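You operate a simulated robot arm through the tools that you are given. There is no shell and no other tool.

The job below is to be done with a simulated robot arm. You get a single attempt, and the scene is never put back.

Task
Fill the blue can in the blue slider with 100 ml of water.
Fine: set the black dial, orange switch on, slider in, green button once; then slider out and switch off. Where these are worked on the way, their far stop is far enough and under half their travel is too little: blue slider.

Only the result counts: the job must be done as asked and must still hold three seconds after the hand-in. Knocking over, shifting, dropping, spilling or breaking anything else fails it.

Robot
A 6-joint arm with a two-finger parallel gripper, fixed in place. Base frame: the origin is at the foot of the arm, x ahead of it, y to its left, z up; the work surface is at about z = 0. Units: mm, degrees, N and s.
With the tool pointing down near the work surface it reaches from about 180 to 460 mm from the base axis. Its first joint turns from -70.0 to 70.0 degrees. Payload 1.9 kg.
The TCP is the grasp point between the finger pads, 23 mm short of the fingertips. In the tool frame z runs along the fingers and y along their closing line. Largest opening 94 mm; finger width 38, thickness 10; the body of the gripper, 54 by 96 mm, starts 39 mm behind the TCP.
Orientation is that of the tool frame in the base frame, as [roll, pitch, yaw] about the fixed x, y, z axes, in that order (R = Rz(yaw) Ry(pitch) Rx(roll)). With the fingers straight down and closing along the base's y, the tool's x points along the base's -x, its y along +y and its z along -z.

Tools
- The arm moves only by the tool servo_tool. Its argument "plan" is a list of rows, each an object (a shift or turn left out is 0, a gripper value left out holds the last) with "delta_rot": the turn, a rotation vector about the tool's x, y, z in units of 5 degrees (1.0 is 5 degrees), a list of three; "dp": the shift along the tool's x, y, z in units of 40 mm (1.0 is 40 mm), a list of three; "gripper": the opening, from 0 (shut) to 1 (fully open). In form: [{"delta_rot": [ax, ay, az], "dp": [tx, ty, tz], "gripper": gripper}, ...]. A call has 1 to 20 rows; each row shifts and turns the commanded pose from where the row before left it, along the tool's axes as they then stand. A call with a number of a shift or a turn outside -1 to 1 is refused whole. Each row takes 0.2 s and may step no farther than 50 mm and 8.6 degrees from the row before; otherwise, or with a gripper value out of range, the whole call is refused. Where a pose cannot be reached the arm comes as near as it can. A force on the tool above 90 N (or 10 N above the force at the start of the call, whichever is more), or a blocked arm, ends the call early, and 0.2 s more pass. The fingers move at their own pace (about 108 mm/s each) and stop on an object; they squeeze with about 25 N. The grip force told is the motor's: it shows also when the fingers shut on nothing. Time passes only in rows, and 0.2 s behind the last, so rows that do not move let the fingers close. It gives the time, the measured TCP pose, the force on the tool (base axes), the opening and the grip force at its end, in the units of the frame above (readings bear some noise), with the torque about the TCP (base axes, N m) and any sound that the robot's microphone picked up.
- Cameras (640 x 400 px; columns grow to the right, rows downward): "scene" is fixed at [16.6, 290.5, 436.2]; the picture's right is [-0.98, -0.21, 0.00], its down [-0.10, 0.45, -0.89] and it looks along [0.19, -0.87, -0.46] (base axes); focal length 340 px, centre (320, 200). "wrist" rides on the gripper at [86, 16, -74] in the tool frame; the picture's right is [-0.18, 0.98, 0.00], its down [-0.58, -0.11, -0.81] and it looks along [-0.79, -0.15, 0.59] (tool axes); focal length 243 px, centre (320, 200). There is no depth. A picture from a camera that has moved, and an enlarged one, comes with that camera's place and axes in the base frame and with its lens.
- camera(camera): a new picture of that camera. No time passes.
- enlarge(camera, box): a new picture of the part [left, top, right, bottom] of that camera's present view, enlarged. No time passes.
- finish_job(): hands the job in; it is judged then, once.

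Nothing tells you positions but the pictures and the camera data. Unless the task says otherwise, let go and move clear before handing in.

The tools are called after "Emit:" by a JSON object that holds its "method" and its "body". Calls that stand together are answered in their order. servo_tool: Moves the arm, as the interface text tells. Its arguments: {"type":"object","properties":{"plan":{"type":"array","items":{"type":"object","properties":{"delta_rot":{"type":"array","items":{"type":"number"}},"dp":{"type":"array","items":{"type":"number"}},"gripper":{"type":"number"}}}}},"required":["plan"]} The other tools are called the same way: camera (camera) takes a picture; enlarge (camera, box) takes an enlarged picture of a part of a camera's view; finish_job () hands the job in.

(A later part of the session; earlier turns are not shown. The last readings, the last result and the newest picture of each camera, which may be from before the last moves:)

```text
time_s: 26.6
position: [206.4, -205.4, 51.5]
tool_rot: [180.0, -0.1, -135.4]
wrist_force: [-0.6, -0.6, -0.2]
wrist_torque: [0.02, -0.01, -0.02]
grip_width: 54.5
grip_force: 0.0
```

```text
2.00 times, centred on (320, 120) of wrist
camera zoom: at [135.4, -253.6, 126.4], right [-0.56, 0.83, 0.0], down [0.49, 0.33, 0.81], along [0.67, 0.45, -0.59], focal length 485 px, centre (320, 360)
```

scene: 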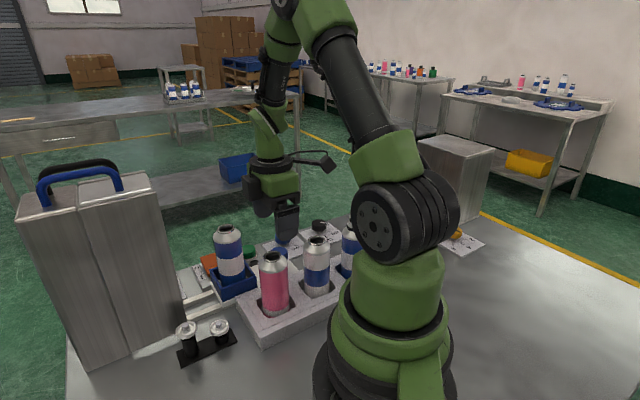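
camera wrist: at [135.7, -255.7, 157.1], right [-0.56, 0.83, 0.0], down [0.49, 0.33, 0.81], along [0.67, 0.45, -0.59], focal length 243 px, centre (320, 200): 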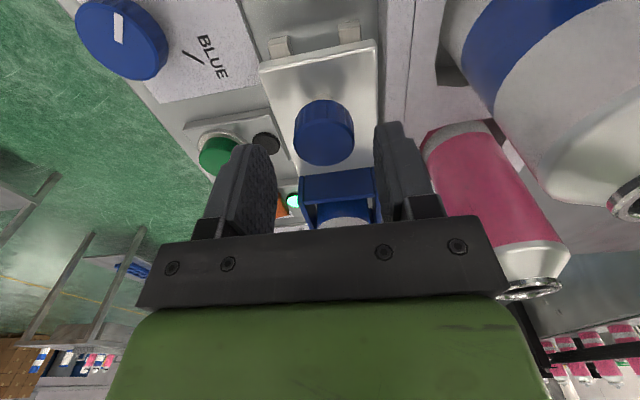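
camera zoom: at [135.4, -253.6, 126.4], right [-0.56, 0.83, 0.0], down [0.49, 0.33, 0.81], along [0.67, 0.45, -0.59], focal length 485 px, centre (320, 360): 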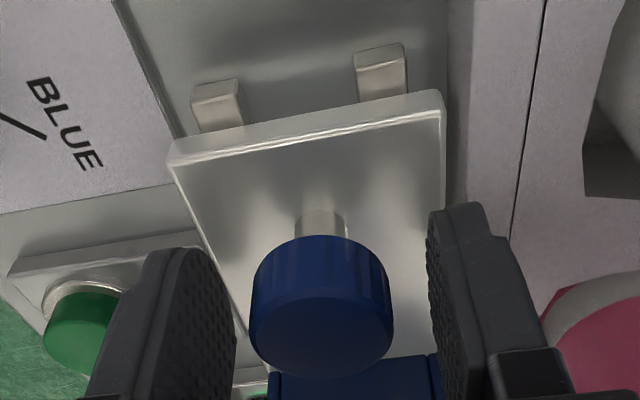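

The knob is centred between the fingers at the right height. Closing on it.

Emit:
{"method": "servo_tool", "body": {"plan": [{"gripper": 0.0}, {"gripper": 0.0}, {"gripper": 0.0}]}}

Emit:
{"method": "camera", "body": {"camera": "wrist"}}

Emit:
{"method": "camera", "body": {"camera": "scene"}}

```text
time_s: 27.4
position: [206.2, -202.6, 53.6]
tool_rot: [179.6, 0.0, -135.5]
wrist_force: [-9.5, 10.1, 2.2]
wrist_torque: [-0.16, -0.24, 0.05]
grip_width: 31.1
grip_force: 45.3
```

```text
taken
camera wrist: at [134.9, -253.1, 126.3], right [-0.56, 0.83, 0.0], down [0.49, 0.33, 0.81], along [0.67, 0.45, -0.59], focal length 243 px, centre (320, 200)
```

wrist: 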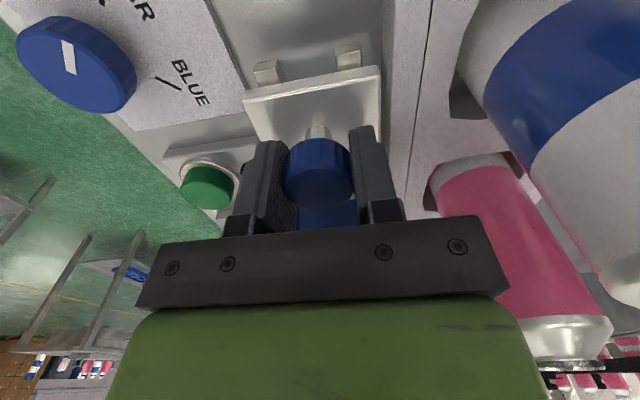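

```text
taken
```

scene: 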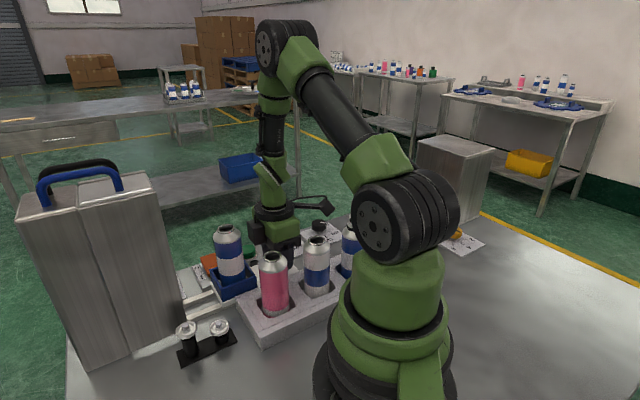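

The knob is held firmly. I'll push the slider along its axis toward the machine in small steps, starting with 30 mm.

Emit:
{"method": "servo_tool", "body": {"plan": [{"dp": [-0.125, 0.02, 0]}, {"dp": [-0.2, 0, 0]}, {"dp": [-0.2, 0, 0]}, {"dp": [-0.2, 0, 0]}, {"dp": [0, 0, 0]}]}}

Emit:
{"method": "camera", "body": {"camera": "scene"}}

Emit:
{"method": "camera", "body": {"camera": "wrist"}}

```text
time_s: 28.6
position: [226.9, -183.1, 52.5]
tool_rot: [179.7, 0.0, -135.4]
wrist_force: [-8.0, 8.7, -29.1]
wrist_torque: [-0.32, -0.15, 0.28]
grip_width: 31.3
grip_force: 45.2
```

```text
taken
```

scene: 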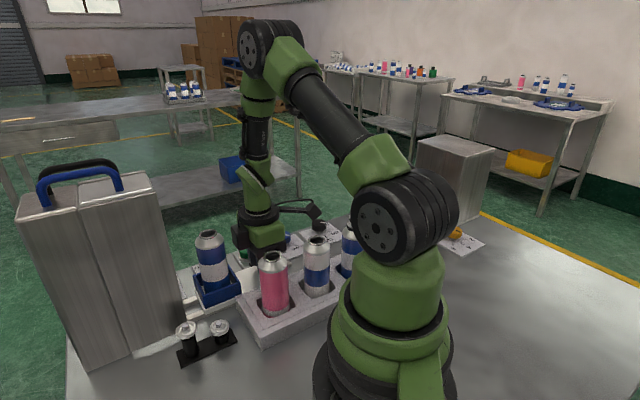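

```text
taken
camera wrist: at [155.6, -232.5, 126.8], right [-0.56, 0.83, 0.01], down [0.49, 0.33, 0.81], along [0.67, 0.45, -0.59], focal length 243 px, centre (320, 200)
```

wrist: 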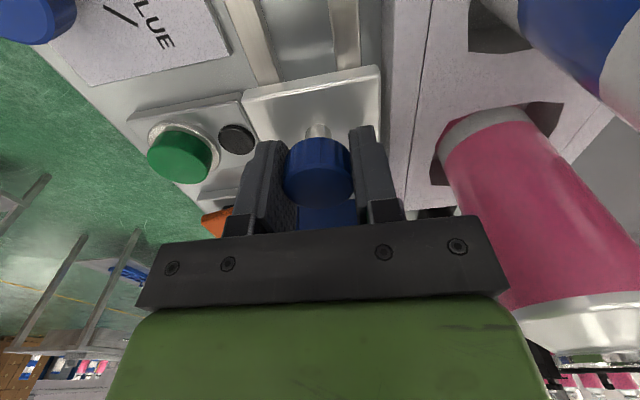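

The slider is moving with the knob. Continuing the push.

Emit:
{"method": "servo_tool", "body": {"plan": [{"dp": [-0.2, 0.02, 0.02]}, {"dp": [-0.2, 0, 0]}, {"dp": [-0.2, 0, 0]}, {"dp": [-0.2, 0, 0]}, {"dp": [0, 0, 0]}]}}

Emit:
{"method": "enlarge", "body": {"camera": "scene", "box": [100, 160, 340, 340]}}

Emit:
{"method": "camera", "body": {"camera": "wrist"}}

```text
time_s: 29.8
position: [247.9, -160.8, 53.1]
tool_rot: [179.9, 0.0, -135.4]
wrist_force: [-2.8, 3.0, -6.9]
wrist_torque: [0.4, -0.29, 0.36]
grip_width: 30.9
grip_force: 44.6
```

```text
2.22 times, centred on (220, 250) of scene
camera zoom: at [16.7, 290.5, 436.2], right [-0.98, -0.21, 0.0], down [-0.1, 0.45, -0.89], along [0.19, -0.87, -0.46], focal length 755 px, centre (542, 89)
```

zoom: 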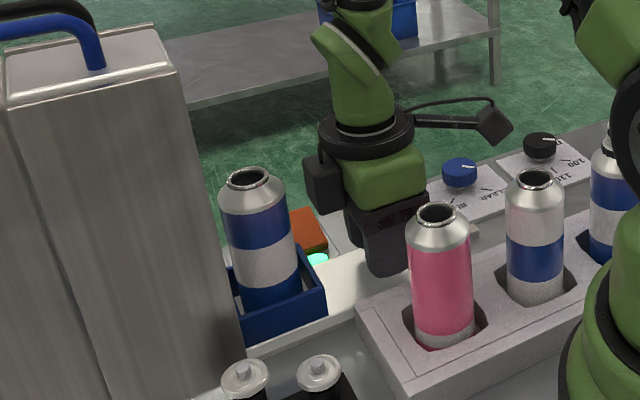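

```text
taken
camera wrist: at [178.0, -209.6, 126.9], right [-0.56, 0.83, 0.0], down [0.49, 0.33, 0.81], along [0.67, 0.45, -0.59], focal length 243 px, centre (320, 200)
```

wrist: 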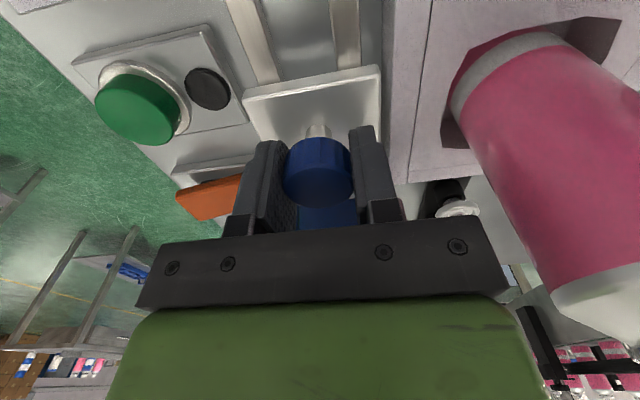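

Emit:
{"method": "servo_tool", "body": {"plan": [{"dp": [-0.2, 0.01, 0.005]}, {"dp": [-0.2, 0, 0]}, {"dp": [-0.2, 0, 0]}, {"dp": [-0.2, 0, 0]}, {"dp": [0, 0, 0]}]}}

Emit:
{"method": "enlarge", "body": {"camera": "scene", "box": [100, 160, 340, 340]}}

Emit:
{"method": "camera", "body": {"camera": "wrist"}}

```text
time_s: 31.0
position: [272.7, -138.6, 53.0]
tool_rot: [179.8, 0.0, -135.3]
wrist_force: [-9.5, 10.6, 32.6]
wrist_torque: [-0.07, 0.07, 0.16]
grip_width: 31.3
grip_force: 45.4
```

```text
2.22 times, centred on (220, 250) of scene
camera zoom: at [16.6, 290.5, 436.2], right [-0.98, -0.21, 0.0], down [-0.09, 0.45, -0.89], along [0.19, -0.87, -0.46], focal length 755 px, centre (542, 89)
```

zoom: 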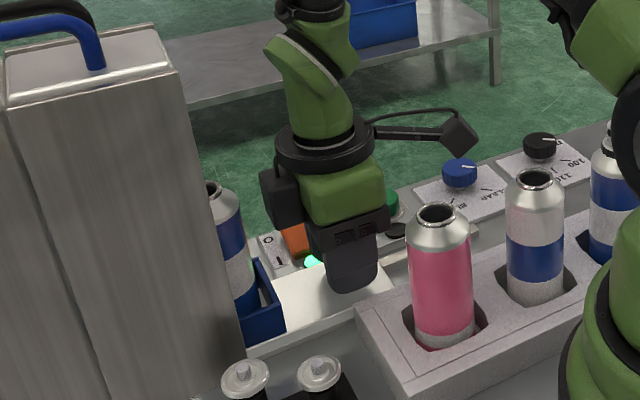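

```text
taken
camera wrist: at [200.4, -187.2, 126.5], right [-0.56, 0.83, 0.0], down [0.49, 0.33, 0.81], along [0.67, 0.45, -0.59], focal length 243 px, centre (320, 200)
```

wrist: 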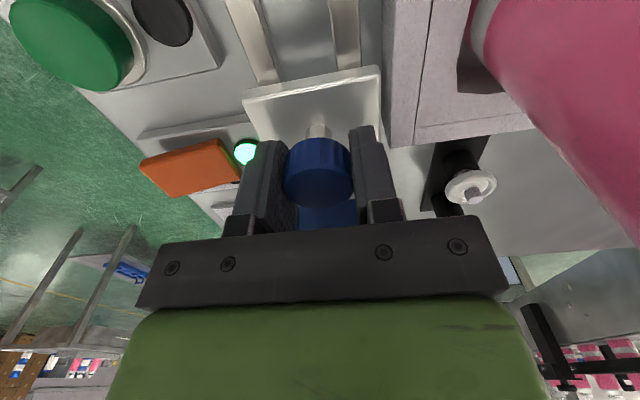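

Emit:
{"method": "servo_tool", "body": {"plan": [{"dp": [-0.2, 0.02, -0.025]}, {"dp": [-0.2, 0, 0]}, {"dp": [-0.2, 0, 0]}, {"dp": [0, 0, 0]}]}}

Emit:
{"method": "enlarge", "body": {"camera": "scene", "box": [100, 160, 340, 340]}}

Emit:
{"method": "camera", "body": {"camera": "wrist"}}

```text
time_s: 32.0
position: [288.5, -121.6, 53.9]
tool_rot: [-179.8, 0.2, -135.1]
wrist_force: [23.6, -22.1, -31.4]
wrist_torque: [0.27, 0.28, 0.21]
grip_width: 31.4
grip_force: 45.0
```

```text
2.22 times, centred on (220, 250) of scene
camera zoom: at [16.7, 290.5, 436.2], right [-0.98, -0.21, 0.0], down [-0.1, 0.45, -0.89], along [0.19, -0.87, -0.46], focal length 755 px, centre (542, 89)
```

zoom: 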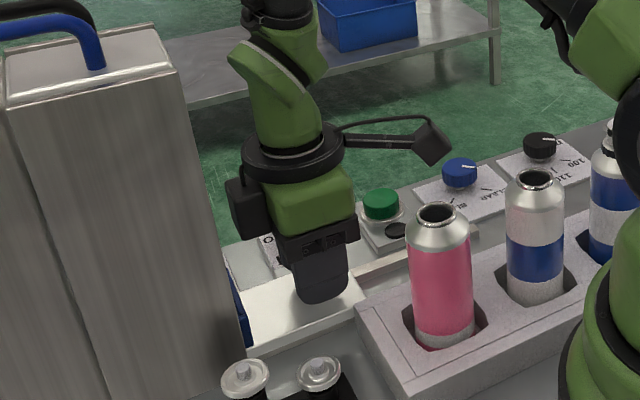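

```text
taken
camera wrist: at [216.8, -170.4, 127.5], right [-0.56, 0.83, 0.0], down [0.49, 0.33, 0.81], along [0.67, 0.45, -0.59], focal length 243 px, centre (320, 200)
```

wrist: 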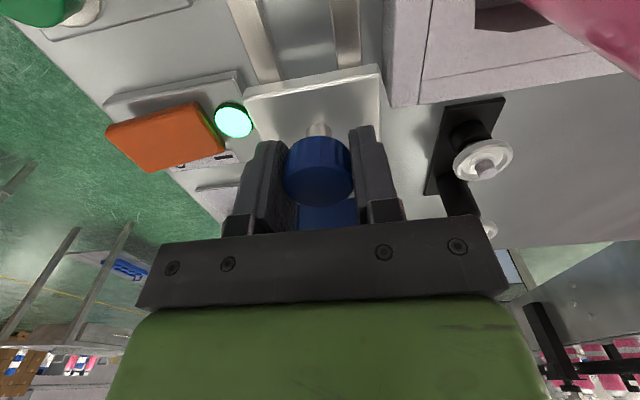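

About 115 mm in so far, with roughly 40 mm of clearance left between the gripper body and the machine face. Continuing carefully to feel for the far stop.

Emit:
{"method": "servo_tool", "body": {"plan": [{"dp": [-0.1, -0.03, 0.02]}, {"dp": [-0.15, 0, 0]}, {"dp": [-0.15, 0, 0]}, {"dp": [-0.15, 0, 0]}, {"dp": [0, 0, 0]}]}}

Emit:
{"method": "enlarge", "body": {"camera": "scene", "box": [100, 160, 340, 340]}}

Emit:
{"method": "camera", "body": {"camera": "wrist"}}

```text
time_s: 33.2
position: [304.8, -106.3, 53.1]
tool_rot: [179.8, 0.0, -135.5]
wrist_force: [-9.7, -35.8, -2.4]
wrist_torque: [-0.37, -0.17, 0.24]
grip_width: 31.0
grip_force: 45.2
```

```text
2.22 times, centred on (220, 250) of scene
camera zoom: at [16.6, 290.5, 436.2], right [-0.98, -0.21, 0.0], down [-0.1, 0.45, -0.89], along [0.19, -0.87, -0.46], focal length 755 px, centre (542, 89)
```

zoom: 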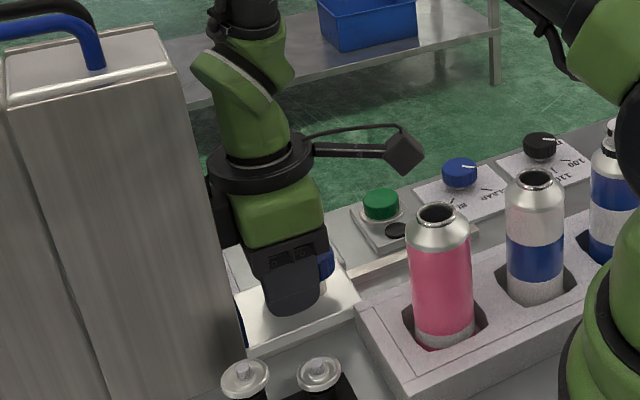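

```text
taken
camera wrist: at [233.0, -154.8, 126.9], right [-0.56, 0.83, 0.0], down [0.49, 0.33, 0.81], along [0.67, 0.45, -0.59], focal length 243 px, centre (320, 200)
```

wrist: 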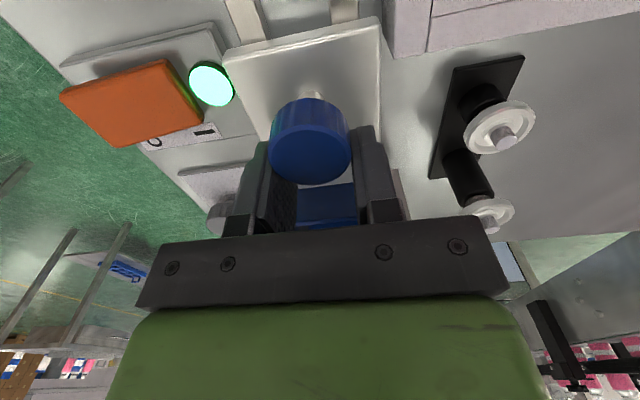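

The slider hit its far stop: the knob stayed while the gripper slid about 14 mm past with resistance. I'll open, rise, and check the slider and lamps.

Emit:
{"method": "servo_tool", "body": {"plan": [{"dp": [0.1, 0, 0]}, {"gripper": 0.5}, {"gripper": 0.5}, {"dp": [0, 0, -0.5]}, {"dp": [0, 0, -0.8]}, {"dp": [0, 0, -0.8]}, {"dp": [0.5, 0, -0.3]}, {"dp": [0.5, 0, 0]}, {"dp": [0, 0, 0]}]}}

Emit:
{"method": "camera", "body": {"camera": "wrist"}}

Emit:
{"method": "camera", "body": {"camera": "scene"}}

```text
time_s: 34.6
position: [298.5, -108.8, 116.3]
tool_rot: [179.2, -0.4, -136.0]
wrist_force: [15.9, -2.7, -25.6]
wrist_torque: [-1.0, 1.85, -0.73]
grip_width: 46.9
grip_force: 0.0
stopped in row 6: the force on the tool passed its limit at 216 N (the readings are from after the stop); the commanded pose is now the measured one
```

```text
taken
camera wrist: at [228.3, -157.5, 191.1], right [-0.55, 0.83, 0.01], down [0.51, 0.32, 0.8], along [0.66, 0.45, -0.6], focal length 243 px, centre (320, 200)
```

wrist: 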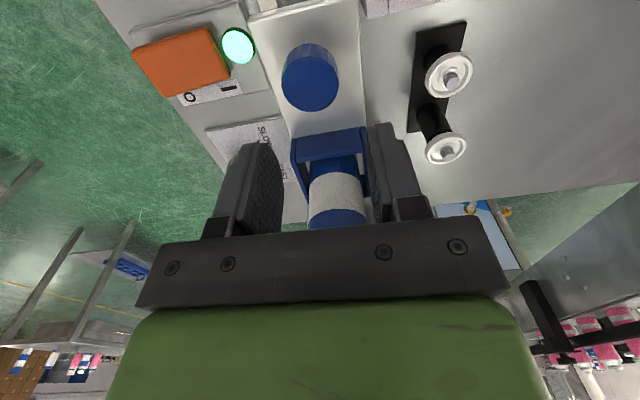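

```text
taken
```

scene: 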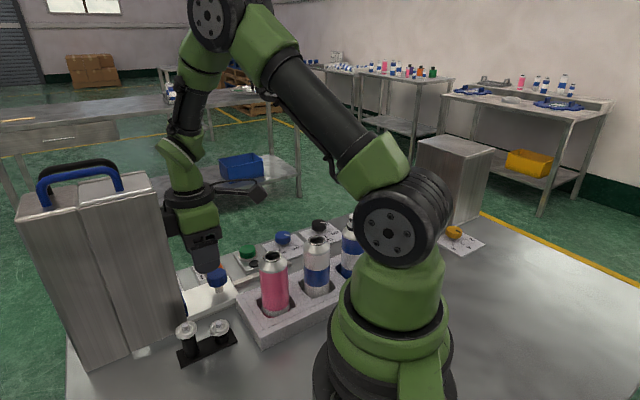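

Something resisted while rising (the call stopped on force), so the gripper body is likely rubbing something on the machine. I'll look closely before moving again.

Emit:
{"method": "enlarge", "body": {"camera": "scene", "box": [100, 130, 280, 340]}}

Emit:
{"method": "enlarge", "body": {"camera": "wrist", "box": [230, 0, 530, 240]}}

```text
1.90 times, centred on (190, 235) of scene
camera zoom: at [16.7, 290.5, 436.2], right [-0.98, -0.21, 0.0], down [-0.1, 0.45, -0.89], along [0.19, -0.87, -0.46], focal length 647 px, centre (568, 133)
```

zoom: 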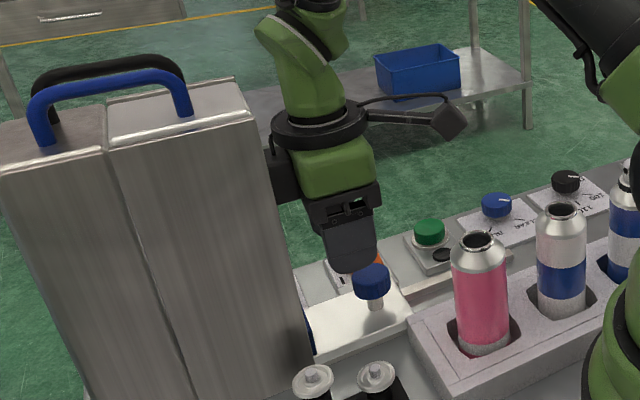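

```text
1.67 times, centred on (380, 120) of wrist
camera zoom: at [228.3, -157.5, 191.1], right [-0.55, 0.83, 0.01], down [0.51, 0.32, 0.8], along [0.66, 0.45, -0.6], focal length 404 px, centre (220, 333)
```

zoom: 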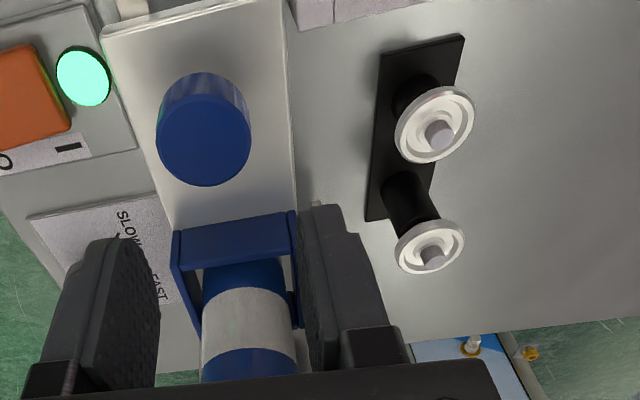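

The contact torque puts the touch point about 50 mm ahead of the tool, i.e. the housing under the machine's lintel. I'll lower slightly to free it, back off along the slide axis, then rise.

Emit:
{"method": "servo_tool", "body": {"plan": [{"dp": [0, 0, 0.1]}, {"dp": [0.4, 0, 0]}, {"dp": [0.6, 0, 0]}, {"dp": [0.6, 0, 0]}, {"dp": [0, 0, 0]}]}}

Emit:
{"method": "camera", "body": {"camera": "wrist"}}

Emit:
{"method": "camera", "body": {"camera": "scene"}}

```text
time_s: 35.8
position: [253.3, -153.4, 113.0]
tool_rot: [179.2, -0.4, -135.9]
wrist_force: [0.6, 0.0, 0.4]
wrist_torque: [-0.02, 0.02, 0.03]
grip_width: 47.2
grip_force: 0.1
```

```text
taken
camera wrist: at [182.1, -202.5, 188.6], right [-0.55, 0.83, 0.01], down [0.5, 0.32, 0.8], along [0.66, 0.45, -0.6], focal length 243 px, centre (320, 200)
```

wrist: 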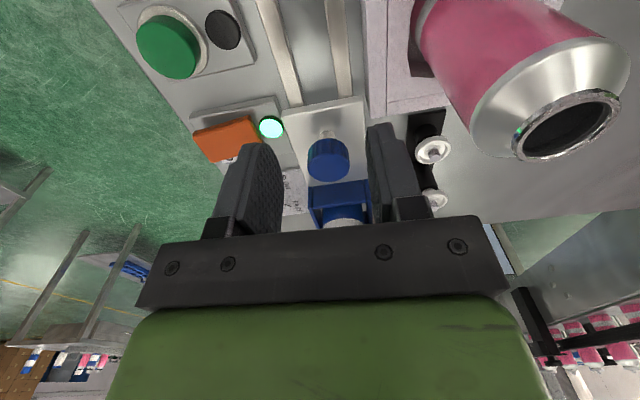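

```text
taken
```

scene: 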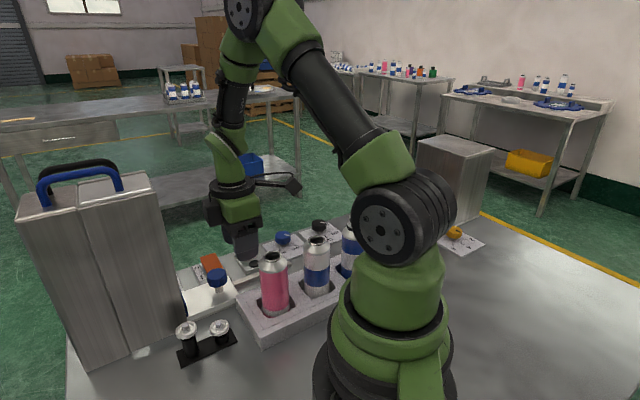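

The gripper is free, the slider is fully in and the machine looks unmoved. Next, the green button at about (284.5,-242): I'll close the fingers and move above it.

Emit:
{"method": "servo_tool", "body": {"plan": [{"dp": [0.327, -0.71, 0], "gripper": 0.0}, {"dp": [0.327, -0.71, 0]}, {"dp": [0.327, -0.71, 0]}, {"dp": [0, 0, 0.7]}, {"dp": [0, 0, 0]}]}}

Emit:
{"method": "camera", "body": {"camera": "wrist"}}

Emit:
{"method": "enlarge", "body": {"camera": "scene", "box": [160, 180, 360, 330]}}

```text
time_s: 37.0
position: [284.5, -241.6, 84.4]
tool_rot: [179.1, -0.4, -135.9]
wrist_force: [0.4, -0.6, 0.0]
wrist_torque: [-0.01, -0.03, 0.02]
grip_width: 0.0
grip_force: 25.2
```

```text
taken
camera wrist: at [213.2, -289.6, 159.4], right [-0.55, 0.83, 0.01], down [0.5, 0.32, 0.8], along [0.66, 0.45, -0.6], focal length 243 px, centre (320, 200)
```

wrist: 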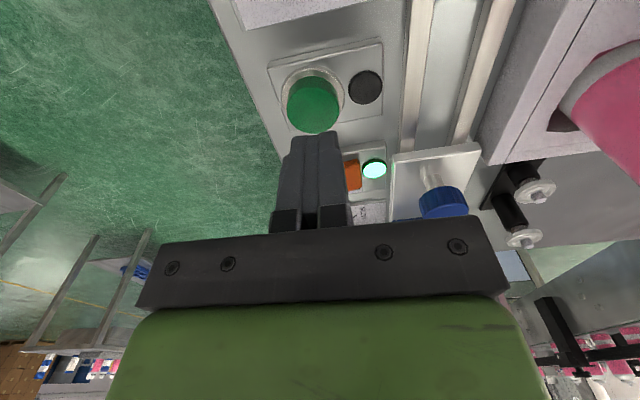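

```text
2.67 times, centred on (260, 255) of scene
camera zoom: at [16.6, 290.5, 436.2], right [-0.98, -0.21, 0.0], down [-0.1, 0.45, -0.89], along [0.19, -0.87, -0.46], focal length 906 px, centre (480, 53)
```

zoom: 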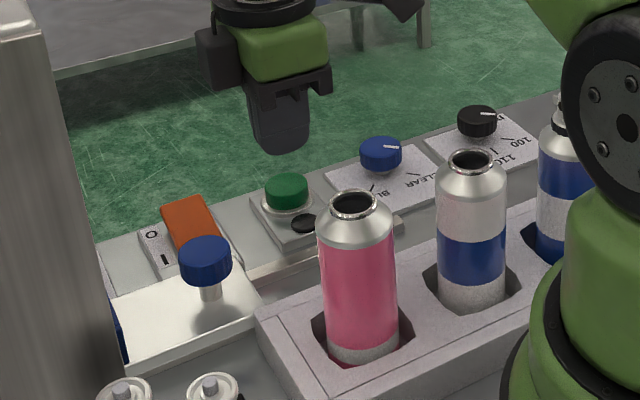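

The button centre is at about (286,-242), top near z≈21–26. I'll centre and descend to just above it, then press once.

Emit:
{"method": "servo_tool", "body": {"plan": [{"dp": [-0.015, -0.045, 0.4]}, {"dp": [0, 0, 0.4]}, {"dp": [0, 0, 0]}]}}

Emit:
{"method": "camera", "body": {"camera": "wrist"}}

```text
time_s: 37.8
position: [284.9, -241.8, 53.3]
tool_rot: [179.3, -0.4, -135.9]
wrist_force: [0.3, 0.7, 0.2]
wrist_torque: [0.0, 0.0, 0.03]
grip_width: 0.0
grip_force: 25.0
```

```text
taken
camera wrist: at [214.3, -290.7, 126.6], right [-0.55, 0.83, 0.01], down [0.5, 0.32, 0.8], along [0.66, 0.45, -0.6], focal length 243 px, centre (320, 200)
```

wrist: 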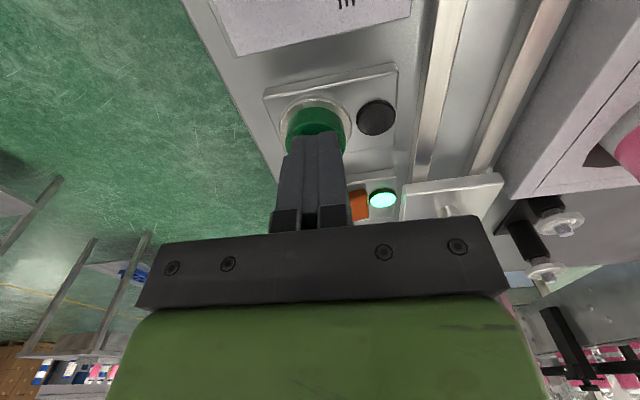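

Emit:
{"method": "servo_tool", "body": {"plan": [{"dp": [0, 0, 0.05]}, {"dp": [0, 0, 0.05]}, {"dp": [0, 0, 0.05]}, {"dp": [0, 0, 0.05]}]}}

Emit:
{"method": "camera", "body": {"camera": "wrist"}}

```text
time_s: 38.8
position: [286.1, -242.0, 43.5]
tool_rot: [179.3, -0.5, -135.9]
wrist_force: [-1.2, -0.9, 2.3]
wrist_torque: [0.01, -0.03, 0.04]
grip_width: 0.1
grip_force: 25.1
heard: click
```

```text
taken
camera wrist: at [215.2, -290.9, 118.9], right [-0.55, 0.83, 0.01], down [0.5, 0.32, 0.8], along [0.66, 0.45, -0.6], focal length 243 px, centre (320, 200)
```

wrist: 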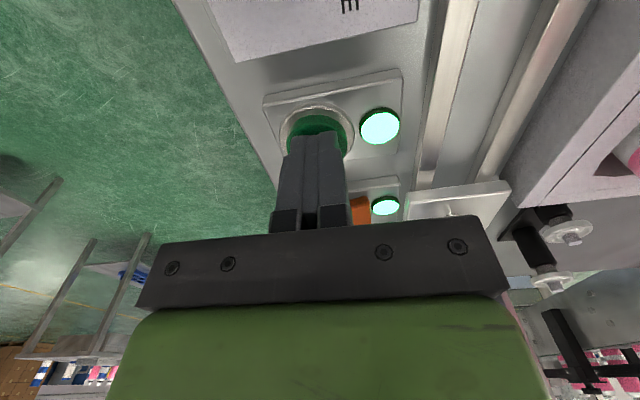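

A click sounded and the lamp beside the button lit, so the fill has started. I'll lift straight off and watch the lamp while waiting.

Emit:
{"method": "servo_tool", "body": {"plan": [{"dp": [0, 0, -0.6]}, {"dp": [0, 0, -0.8]}, {"dp": [0, 0, -0.8]}, {"dp": [0, 0, 0]}]}}

Emit:
{"method": "camera", "body": {"camera": "wrist"}}

```text
time_s: 39.8
position: [287.2, -244.3, 130.8]
tool_rot: [179.4, -0.5, -135.9]
wrist_force: [0.6, 0.0, 0.0]
wrist_torque: [0.01, 0.04, -0.01]
grip_width: 0.0
grip_force: 25.1
```

```text
taken
camera wrist: at [216.3, -292.1, 206.6], right [-0.55, 0.83, 0.01], down [0.5, 0.32, 0.8], along [0.66, 0.45, -0.6], focal length 243 px, centre (320, 200)
```

wrist: 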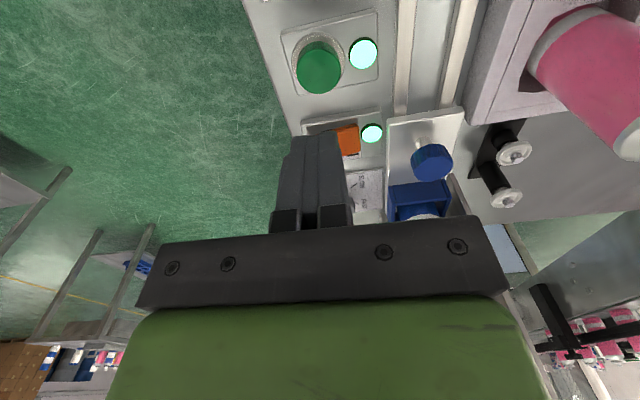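

The fill lamp is still lit; I'll wait and check again.

Emit:
{"method": "servo_tool", "body": {"plan": [{"dp": [0, 0, 0]}, {"dp": [0, 0, 0]}, {"dp": [0, 0, 0]}, {"dp": [0, 0, 0]}, {"dp": [0, 0, 0]}, {"dp": [0, 0, 0]}, {"dp": [0, 0, 0]}, {"dp": [0, 0, 0]}, {"dp": [0, 0, 0]}, {"dp": [0, 0, 0]}]}}

Emit:
{"method": "camera", "body": {"camera": "wrist"}}

```text
time_s: 42.0
position: [287.2, -243.6, 132.2]
tool_rot: [179.2, -0.4, -135.9]
wrist_force: [0.7, -0.4, 0.2]
wrist_torque: [-0.01, -0.02, 0.04]
grip_width: 0.0
grip_force: 25.0
```

```text
taken
camera wrist: at [216.3, -292.1, 206.3], right [-0.55, 0.83, 0.01], down [0.5, 0.32, 0.8], along [0.66, 0.45, -0.6], focal length 243 px, centre (320, 200)
```

wrist: 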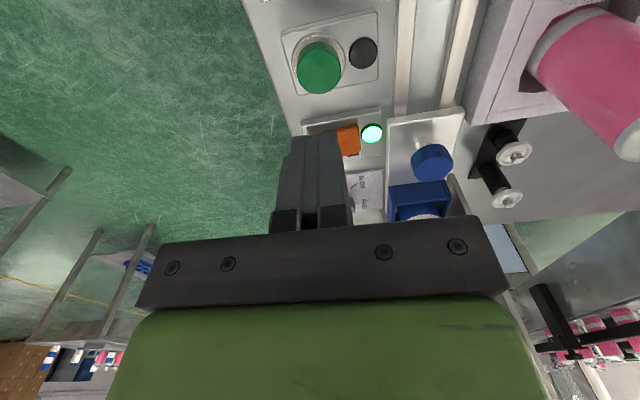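

The fill lamp went out after about three seconds, so dosing is done. I'll wait a little more for drips while returning over the slider knob, now at about (286,-126.5).

Emit:
{"method": "servo_tool", "body": {"plan": [{"dp": [0, 0, 0]}, {"dp": [0, 0, 0]}, {"dp": [0, 0, 0]}, {"dp": [0, 0, 0]}, {"dp": [0, 0, 0]}, {"dp": [0, 0, 0]}, {"dp": [-0.505, 0.53, 0], "delta_rot": [0, 0, -0.12]}, {"dp": [-0.505, 0.53, 0]}, {"dp": [-0.505, 0.53, 0]}, {"dp": [-0.505, 0.53, 0]}, {"gripper": 0.58}, {"dp": [0, 0, 0]}]}}

Emit:
{"method": "camera", "body": {"camera": "wrist"}}

Emit:
{"method": "enlarge", "body": {"camera": "wrist", "box": [240, 20, 400, 140]}}

Emit:
{"method": "camera", "body": {"camera": "scene"}}

```text
time_s: 44.6
position: [285.8, -125.6, 132.7]
tool_rot: [179.3, -0.4, -135.3]
wrist_force: [-0.1, -0.1, 0.6]
wrist_torque: [0.03, 0.0, -0.05]
grip_width: 54.3
grip_force: 0.0
```

```text
taken
camera wrist: at [215.3, -174.4, 208.3], right [-0.56, 0.83, 0.01], down [0.5, 0.33, 0.8], along [0.66, 0.45, -0.6], focal length 243 px, centre (320, 200)
```

wrist: 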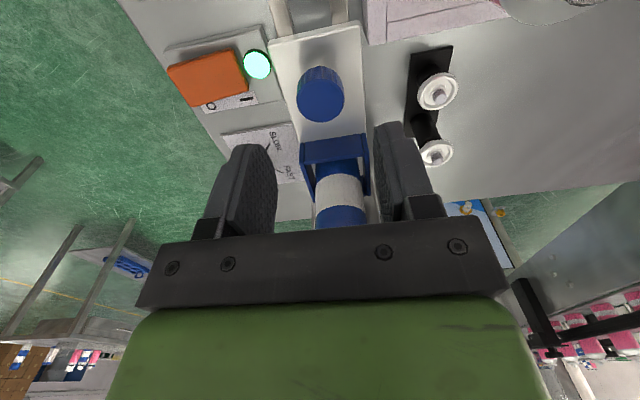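

```text
3.33 times, centred on (320, 80) of wrist
camera zoom: at [215.3, -174.4, 208.3], right [-0.56, 0.83, 0.01], down [0.5, 0.33, 0.8], along [0.66, 0.45, -0.6], focal length 809 px, centre (320, 600)
```

zoom: 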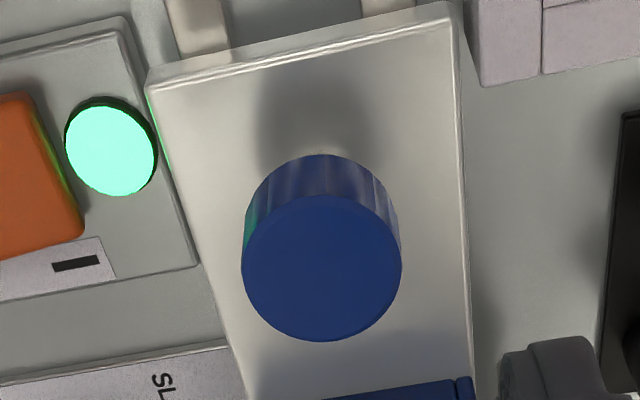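

```text
taken
```

scene: 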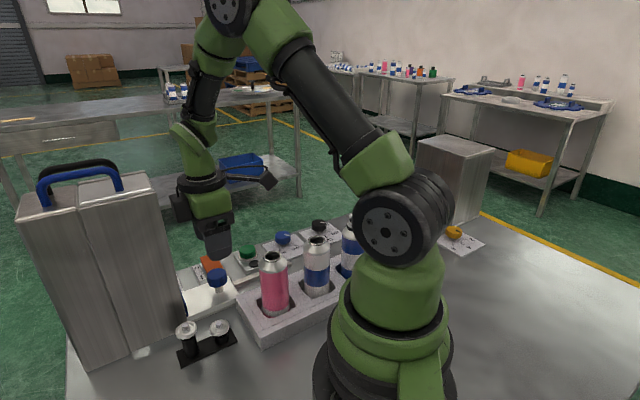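

The knob sits at about (290.5,-122), well centred laterally. I'll descend around it, checking once on the way.

Emit:
{"method": "servo_tool", "body": {"plan": [{"dp": [-0.08, 0, 0.5]}, {"dp": [0, 0, 0.5]}, {"dp": [0, 0, 0.4]}, {"dp": [0, 0, 0]}]}}

Emit:
{"method": "enlarge", "body": {"camera": "wrist", "box": [220, 40, 420, 220]}}

```text
time_s: 45.6
position: [286.3, -123.4, 77.2]
tool_rot: [179.2, -0.4, -135.2]
wrist_force: [-0.4, 0.2, 0.1]
wrist_torque: [0.01, 0.02, 0.01]
grip_width: 54.5
grip_force: 0.0
```

```text
2.22 times, centred on (320, 130) of wrist
camera zoom: at [215.9, -172.1, 151.8], right [-0.56, 0.83, 0.01], down [0.5, 0.33, 0.8], along [0.66, 0.45, -0.6], focal length 539 px, centre (320, 356)
```

zoom: 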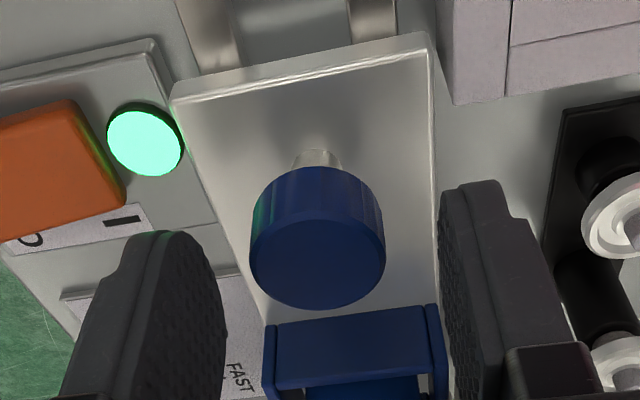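

Emit:
{"method": "servo_tool", "body": {"plan": [{"dp": [0, -0.01, 0.32]}, {"dp": [0, 0, 0.32]}, {"dp": [0, 0, 0]}, {"gripper": 0.0}, {"gripper": 0.0}, {"gripper": 0.0}]}}

Emit:
{"method": "camera", "body": {"camera": "wrist"}}

```text
time_s: 47.0
position: [287.2, -122.7, 51.9]
tool_rot: [179.4, -0.4, -135.2]
wrist_force: [10.0, -8.4, -21.5]
wrist_torque: [-0.08, -0.87, 0.13]
grip_width: 31.2
grip_force: 45.0
```

```text
taken
camera wrist: at [216.3, -172.7, 126.0], right [-0.56, 0.83, 0.01], down [0.5, 0.33, 0.8], along [0.66, 0.46, -0.6], focal length 243 px, centre (320, 200)
```

wrist: 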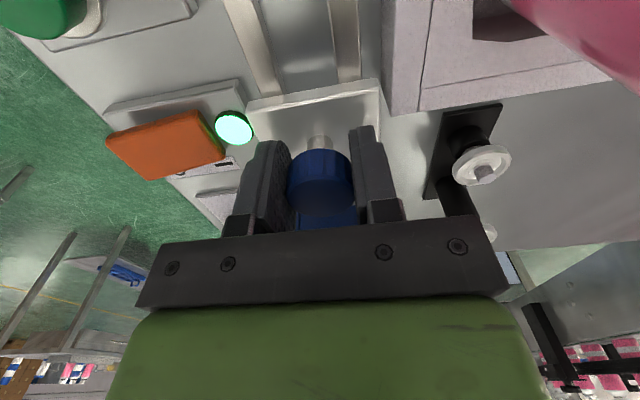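

The knob is gripped again and the lamp for power is still on. Pulling the slider out gently, as the can now holds water.

Emit:
{"method": "servo_tool", "body": {"plan": [{"dp": [0.05, -0.015, 0.01]}, {"dp": [0.1, 0, 0.005]}, {"dp": [0.15, 0, 0]}, {"dp": [0.15, 0, 0]}, {"dp": [0.15, 0, 0]}, {"dp": [0.15, 0, 0]}, {"dp": [0.1, 0, 0]}, {"dp": [0, 0, 0]}]}}

Emit:
{"method": "camera", "body": {"camera": "wrist"}}

Emit:
{"method": "enlarge", "body": {"camera": "scene", "box": [100, 160, 340, 340]}}

```text
time_s: 48.8
position: [261.6, -147.3, 51.4]
tool_rot: [179.3, -0.4, -135.3]
wrist_force: [11.8, -12.2, -22.4]
wrist_torque: [-0.24, -0.63, 0.01]
grip_width: 31.5
grip_force: 45.1
```

```text
taken
camera wrist: at [191.3, -197.7, 126.1], right [-0.56, 0.83, 0.01], down [0.5, 0.33, 0.8], along [0.66, 0.45, -0.6], focal length 243 px, centre (320, 200)
```

wrist: 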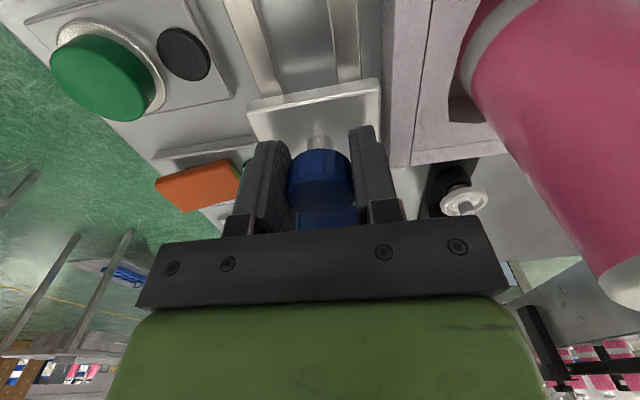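

```text
2.22 times, centred on (220, 250) of scene
camera zoom: at [16.7, 290.5, 436.2], right [-0.98, -0.21, 0.0], down [-0.1, 0.45, -0.89], along [0.19, -0.87, -0.46], focal length 755 px, centre (542, 89)
```

zoom: 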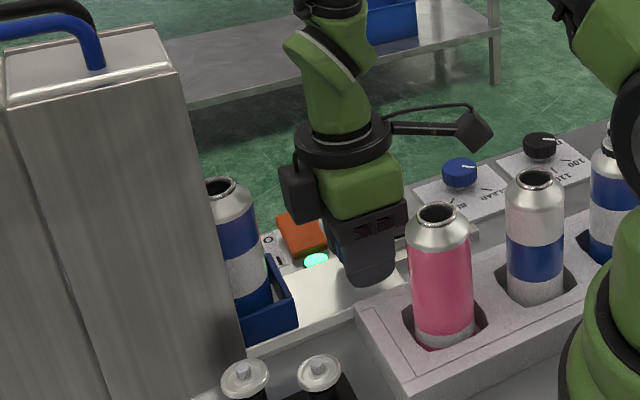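

The slider comes out smoothly with the can upright. Continuing.

Emit:
{"method": "servo_tool", "body": {"plan": [{"dp": [0.1, -0.02, 0.015]}, {"dp": [0.15, 0, 0]}, {"dp": [0.15, 0, 0]}, {"dp": [0.15, 0, 0]}, {"dp": [0.15, 0, 0]}, {"dp": [0.15, 0, 0]}, {"dp": [0.15, 0, 0]}, {"dp": [0.1, 0, 0]}, {"dp": [0, 0, 0]}]}}

Emit:
{"method": "enlarge", "body": {"camera": "scene", "box": [100, 160, 340, 340]}}

```text
time_s: 50.8
position: [229.8, -179.4, 51.5]
tool_rot: [179.1, -0.4, -135.4]
wrist_force: [-11.4, 10.8, 32.4]
wrist_torque: [-0.4, -0.48, 0.08]
grip_width: 31.4
grip_force: 45.4
```

```text
2.22 times, centred on (220, 250) of scene
camera zoom: at [16.6, 290.6, 436.1], right [-0.98, -0.21, 0.0], down [-0.09, 0.45, -0.89], along [0.19, -0.87, -0.46], focal length 755 px, centre (542, 89)
```

zoom: 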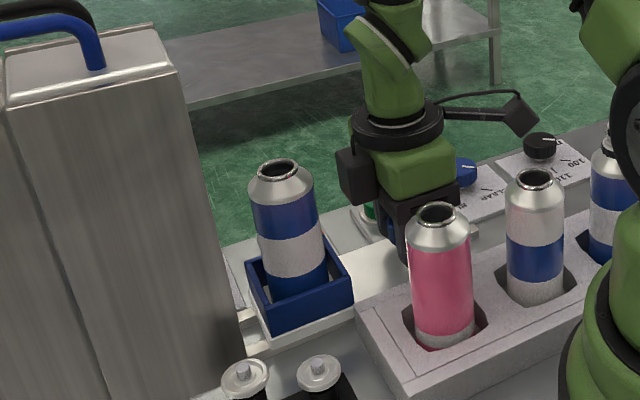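

Emit:
{"method": "servo_tool", "body": {"plan": [{"dp": [0.1, 0.02, -0.02]}, {"dp": [0.15, 0, 0]}, {"dp": [0.15, 0, 0]}, {"dp": [0.15, 0, 0]}, {"dp": [0.15, 0, 0]}, {"dp": [0.15, 0, 0]}, {"dp": [0.1, 0, 0]}, {"dp": [0, 0, 0]}]}}

Emit:
{"method": "camera", "body": {"camera": "wrist"}}

Emit:
{"method": "enlarge", "body": {"camera": "scene", "box": [100, 160, 340, 340]}}

```text
time_s: 52.6
position: [204.2, -205.7, 51.1]
tool_rot: [179.1, -0.4, -135.3]
wrist_force: [-0.9, -2.5, -27.4]
wrist_torque: [-0.25, -0.6, 0.05]
grip_width: 31.1
grip_force: 44.4
```

```text
taken
camera wrist: at [133.9, -255.3, 126.5], right [-0.56, 0.83, 0.01], down [0.5, 0.33, 0.8], along [0.66, 0.46, -0.6], focal length 243 px, centre (320, 200)
```

wrist: 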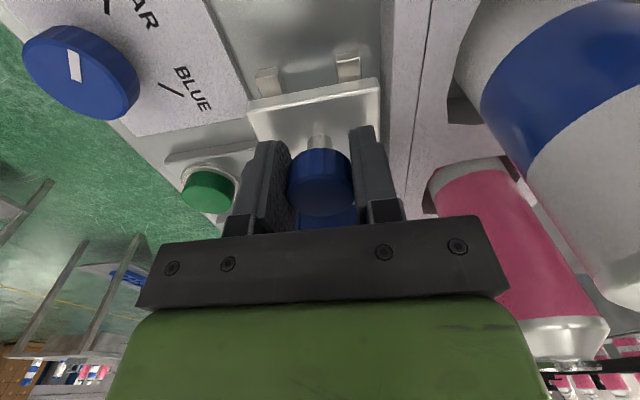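

```text
2.22 times, centred on (220, 250) of scene
camera zoom: at [16.7, 290.5, 436.2], right [-0.98, -0.21, 0.0], down [-0.1, 0.45, -0.89], along [0.19, -0.87, -0.46], focal length 755 px, centre (542, 89)
```

zoom: 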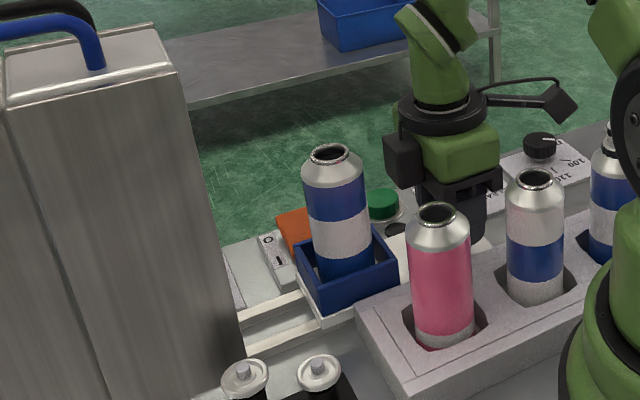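

Nearly back at its starting place, perhaps 3 mm short. I'll pull the last bit to the out stop.

Emit:
{"method": "servo_tool", "body": {"plan": [{"dp": [0.07, 0, 0.015]}, {"dp": [0.05, 0, 0]}, {"dp": [0, 0, 0]}]}}

Emit:
{"method": "camera", "body": {"camera": "wrist"}}

```text
time_s: 53.4
position: [200.8, -208.2, 52.4]
tool_rot: [179.5, -0.4, -135.2]
wrist_force: [25.8, 19.2, -0.3]
wrist_torque: [-0.45, -0.54, 0.08]
grip_width: 31.3
grip_force: 45.2
```

```text
taken
camera wrist: at [131.1, -257.8, 126.7], right [-0.56, 0.83, 0.01], down [0.5, 0.33, 0.8], along [0.66, 0.45, -0.6], focal length 243 px, centre (320, 200)
```

wrist: 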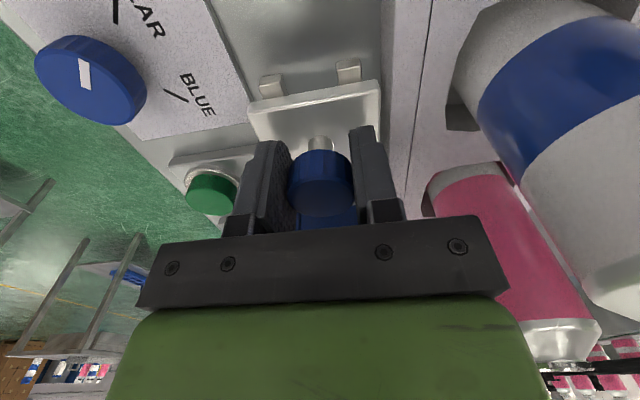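

The slider is at its out stop (it now pushes back). I'll release, rise straight up, and check the can and panel.

Emit:
{"method": "servo_tool", "body": {"plan": [{"dp": [-0.06, 0, 0]}, {"gripper": 0.58}, {"gripper": 0.58}, {"dp": [0, 0, -0.5]}, {"dp": [0, 0, -0.7]}, {"dp": [0, 0, -0.8]}, {"dp": [0, 0, -0.8]}, {"dp": [0, 0, -0.3]}, {"dp": [0, 0, 0], "gripper": 0.0}]}}

Emit:
{"method": "camera", "body": {"camera": "wrist"}}

Emit:
{"method": "camera", "body": {"camera": "scene"}}

```text
time_s: 55.4
position: [203.3, -208.6, 179.6]
tool_rot: [179.3, -0.4, -135.2]
wrist_force: [0.5, 0.9, -0.1]
wrist_torque: [0.02, -0.03, 0.01]
grip_width: 0.1
grip_force: 25.4
```

```text
taken
camera wrist: at [132.9, -257.7, 253.4], right [-0.56, 0.83, 0.01], down [0.5, 0.33, 0.8], along [0.66, 0.46, -0.6], focal length 243 px, centre (320, 200)
```

wrist: 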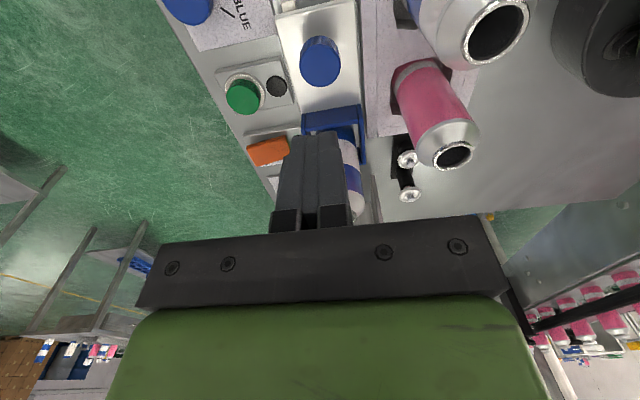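

```text
taken
```

scene: 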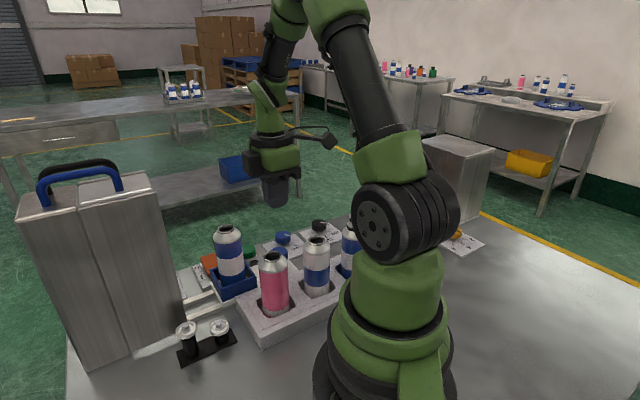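

The slider and can are back at their starting place, everything else undisturbed. Now over to the O end of the orange switch near (356,-207).

Emit:
{"method": "servo_tool", "body": {"plan": [{"dp": [-0.54, -0.51, 0]}, {"dp": [-0.54, -0.51, 0]}, {"dp": [-0.54, -0.51, 0]}, {"dp": [-0.54, -0.51, 0]}, {"dp": [-0.54, -0.51, 0]}, {"dp": [0, 0, 0.7]}, {"dp": [0, 0, 0.7]}, {"dp": [0, 0, 0]}]}}

Emit:
{"method": "camera", "body": {"camera": "wrist"}}

Emit:
{"method": "enlarge", "body": {"camera": "wrist", "box": [240, 30, 400, 170]}}

Emit:
{"method": "enlarge", "body": {"camera": "scene", "box": [150, 160, 300, 310]}}

```text
time_s: 57.2
position: [351.6, -202.4, 116.1]
tool_rot: [179.3, -0.4, -135.2]
wrist_force: [0.2, 0.2, -0.2]
wrist_torque: [0.03, 0.01, -0.02]
grip_width: 0.0
grip_force: 24.5
```

```text
taken
camera wrist: at [281.2, -251.7, 190.4], right [-0.56, 0.83, 0.01], down [0.5, 0.33, 0.8], along [0.66, 0.46, -0.6], focal length 243 px, centre (320, 200)
```

wrist: 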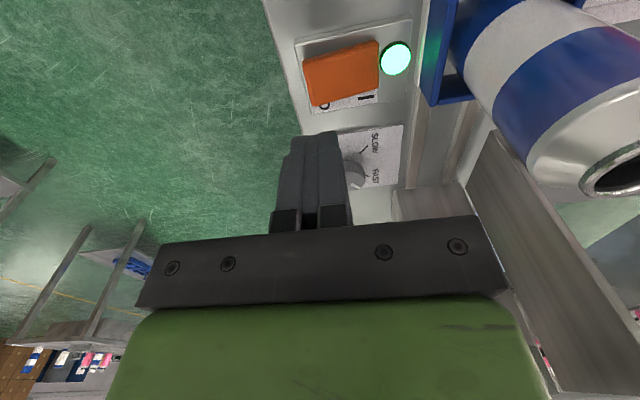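

```text
2.86 times, centred on (320, 100) of wrist
camera zoom: at [281.2, -251.7, 190.4], right [-0.56, 0.83, 0.01], down [0.5, 0.33, 0.8], along [0.66, 0.46, -0.6], focal length 693 px, centre (320, 486)
```

zoom: 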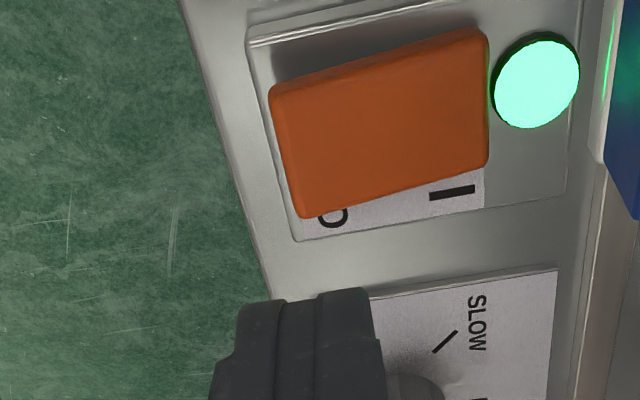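

```text
2.67 times, centred on (225, 235) of scene
camera zoom: at [16.6, 290.5, 436.2], right [-0.98, -0.21, 0.0], down [-0.1, 0.45, -0.89], along [0.19, -0.87, -0.46], focal length 906 px, centre (573, 107)
```

zoom: 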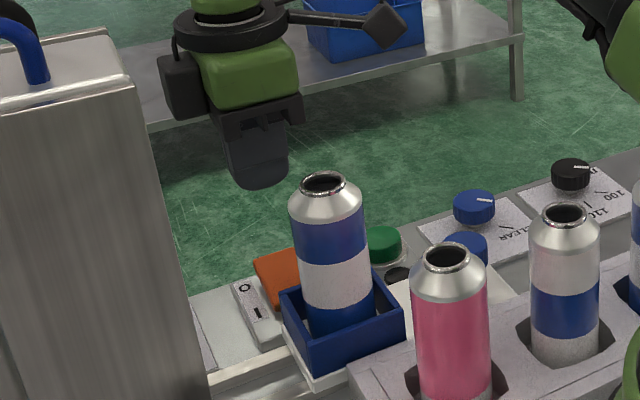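

The O end is now the raised one, centred near (356,-208). I'll align the closed fingertips over it and descend to just above.

Emit:
{"method": "servo_tool", "body": {"plan": [{"dp": [0.02, -0.128, 0.4]}, {"dp": [0, 0, 0.5]}, {"dp": [0, 0, 0.5]}, {"dp": [0, 0, 0]}]}}

Emit:
{"method": "camera", "body": {"camera": "wrist"}}

Emit:
{"method": "camera", "body": {"camera": "scene"}}

```text
time_s: 58.2
position: [353.8, -206.5, 61.8]
tool_rot: [179.4, -0.4, -135.2]
wrist_force: [-0.1, -0.1, 0.2]
wrist_torque: [0.0, 0.0, 0.0]
grip_width: 0.0
grip_force: 25.3
```

```text
taken
camera wrist: at [283.8, -256.8, 135.7], right [-0.56, 0.83, 0.01], down [0.5, 0.33, 0.8], along [0.66, 0.45, -0.6], focal length 243 px, centre (320, 200)
```

wrist: 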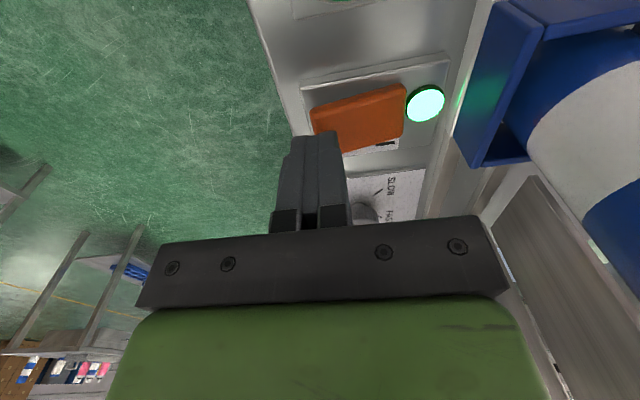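

```text
taken
```

scene: 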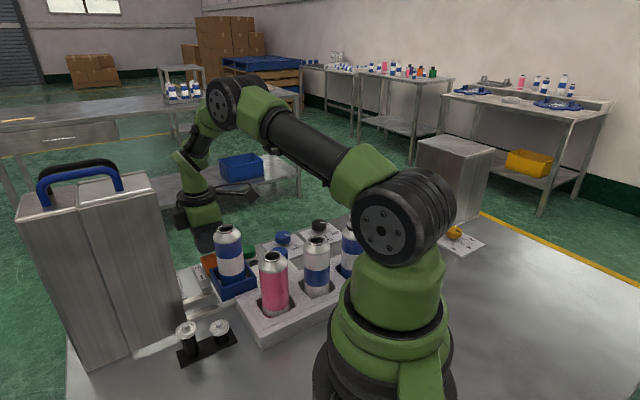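

I'll nudge 3 mm inward onto the rocker and press down in small steps.

Emit:
{"method": "servo_tool", "body": {"plan": [{"dp": [0, 0.08, 0.1]}, {"dp": [0, 0, 0.1]}, {"dp": [0, 0, 0.075]}, {"dp": [0, 0, 0.075]}]}}

Emit:
{"method": "camera", "body": {"camera": "wrist"}}

```text
time_s: 59.2
position: [351.9, -205.4, 48.8]
tool_rot: [179.2, -0.4, -135.3]
wrist_force: [0.1, 0.3, 0.1]
wrist_torque: [0.04, -0.01, -0.03]
grip_width: 0.0
grip_force: 25.0
```

```text
taken
camera wrist: at [280.7, -255.2, 122.5], right [-0.56, 0.83, 0.01], down [0.5, 0.33, 0.8], along [0.66, 0.46, -0.6], focal length 243 px, centre (320, 200)
```

wrist: 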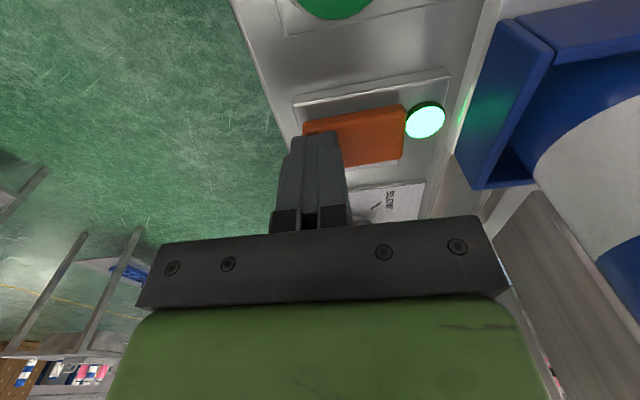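

Emit:
{"method": "servo_tool", "body": {"plan": [{"dp": [0, 0, 0.075]}, {"dp": [0, 0, 0.075]}]}}

Emit:
{"method": "camera", "body": {"camera": "wrist"}}

```text
time_s: 59.8
position: [350.5, -206.2, 44.1]
tool_rot: [179.4, -0.2, -135.5]
wrist_force: [-37.0, 10.0, 75.2]
wrist_torque: [1.07, 1.06, 0.27]
grip_width: 0.0
grip_force: 25.0
```

```text
taken
camera wrist: at [280.7, -254.9, 119.4], right [-0.56, 0.83, 0.01], down [0.5, 0.33, 0.8], along [0.66, 0.45, -0.6], focal length 243 px, centre (320, 200)
```

wrist: 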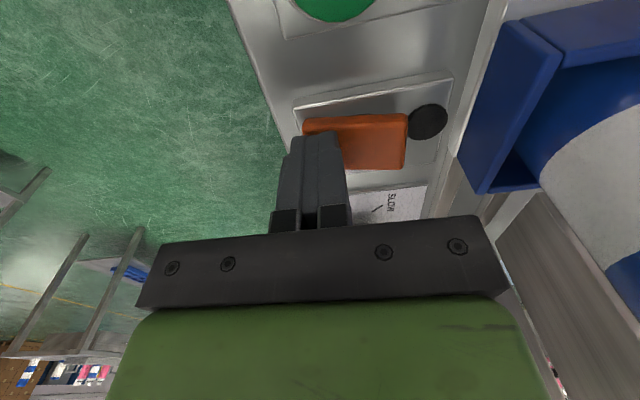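

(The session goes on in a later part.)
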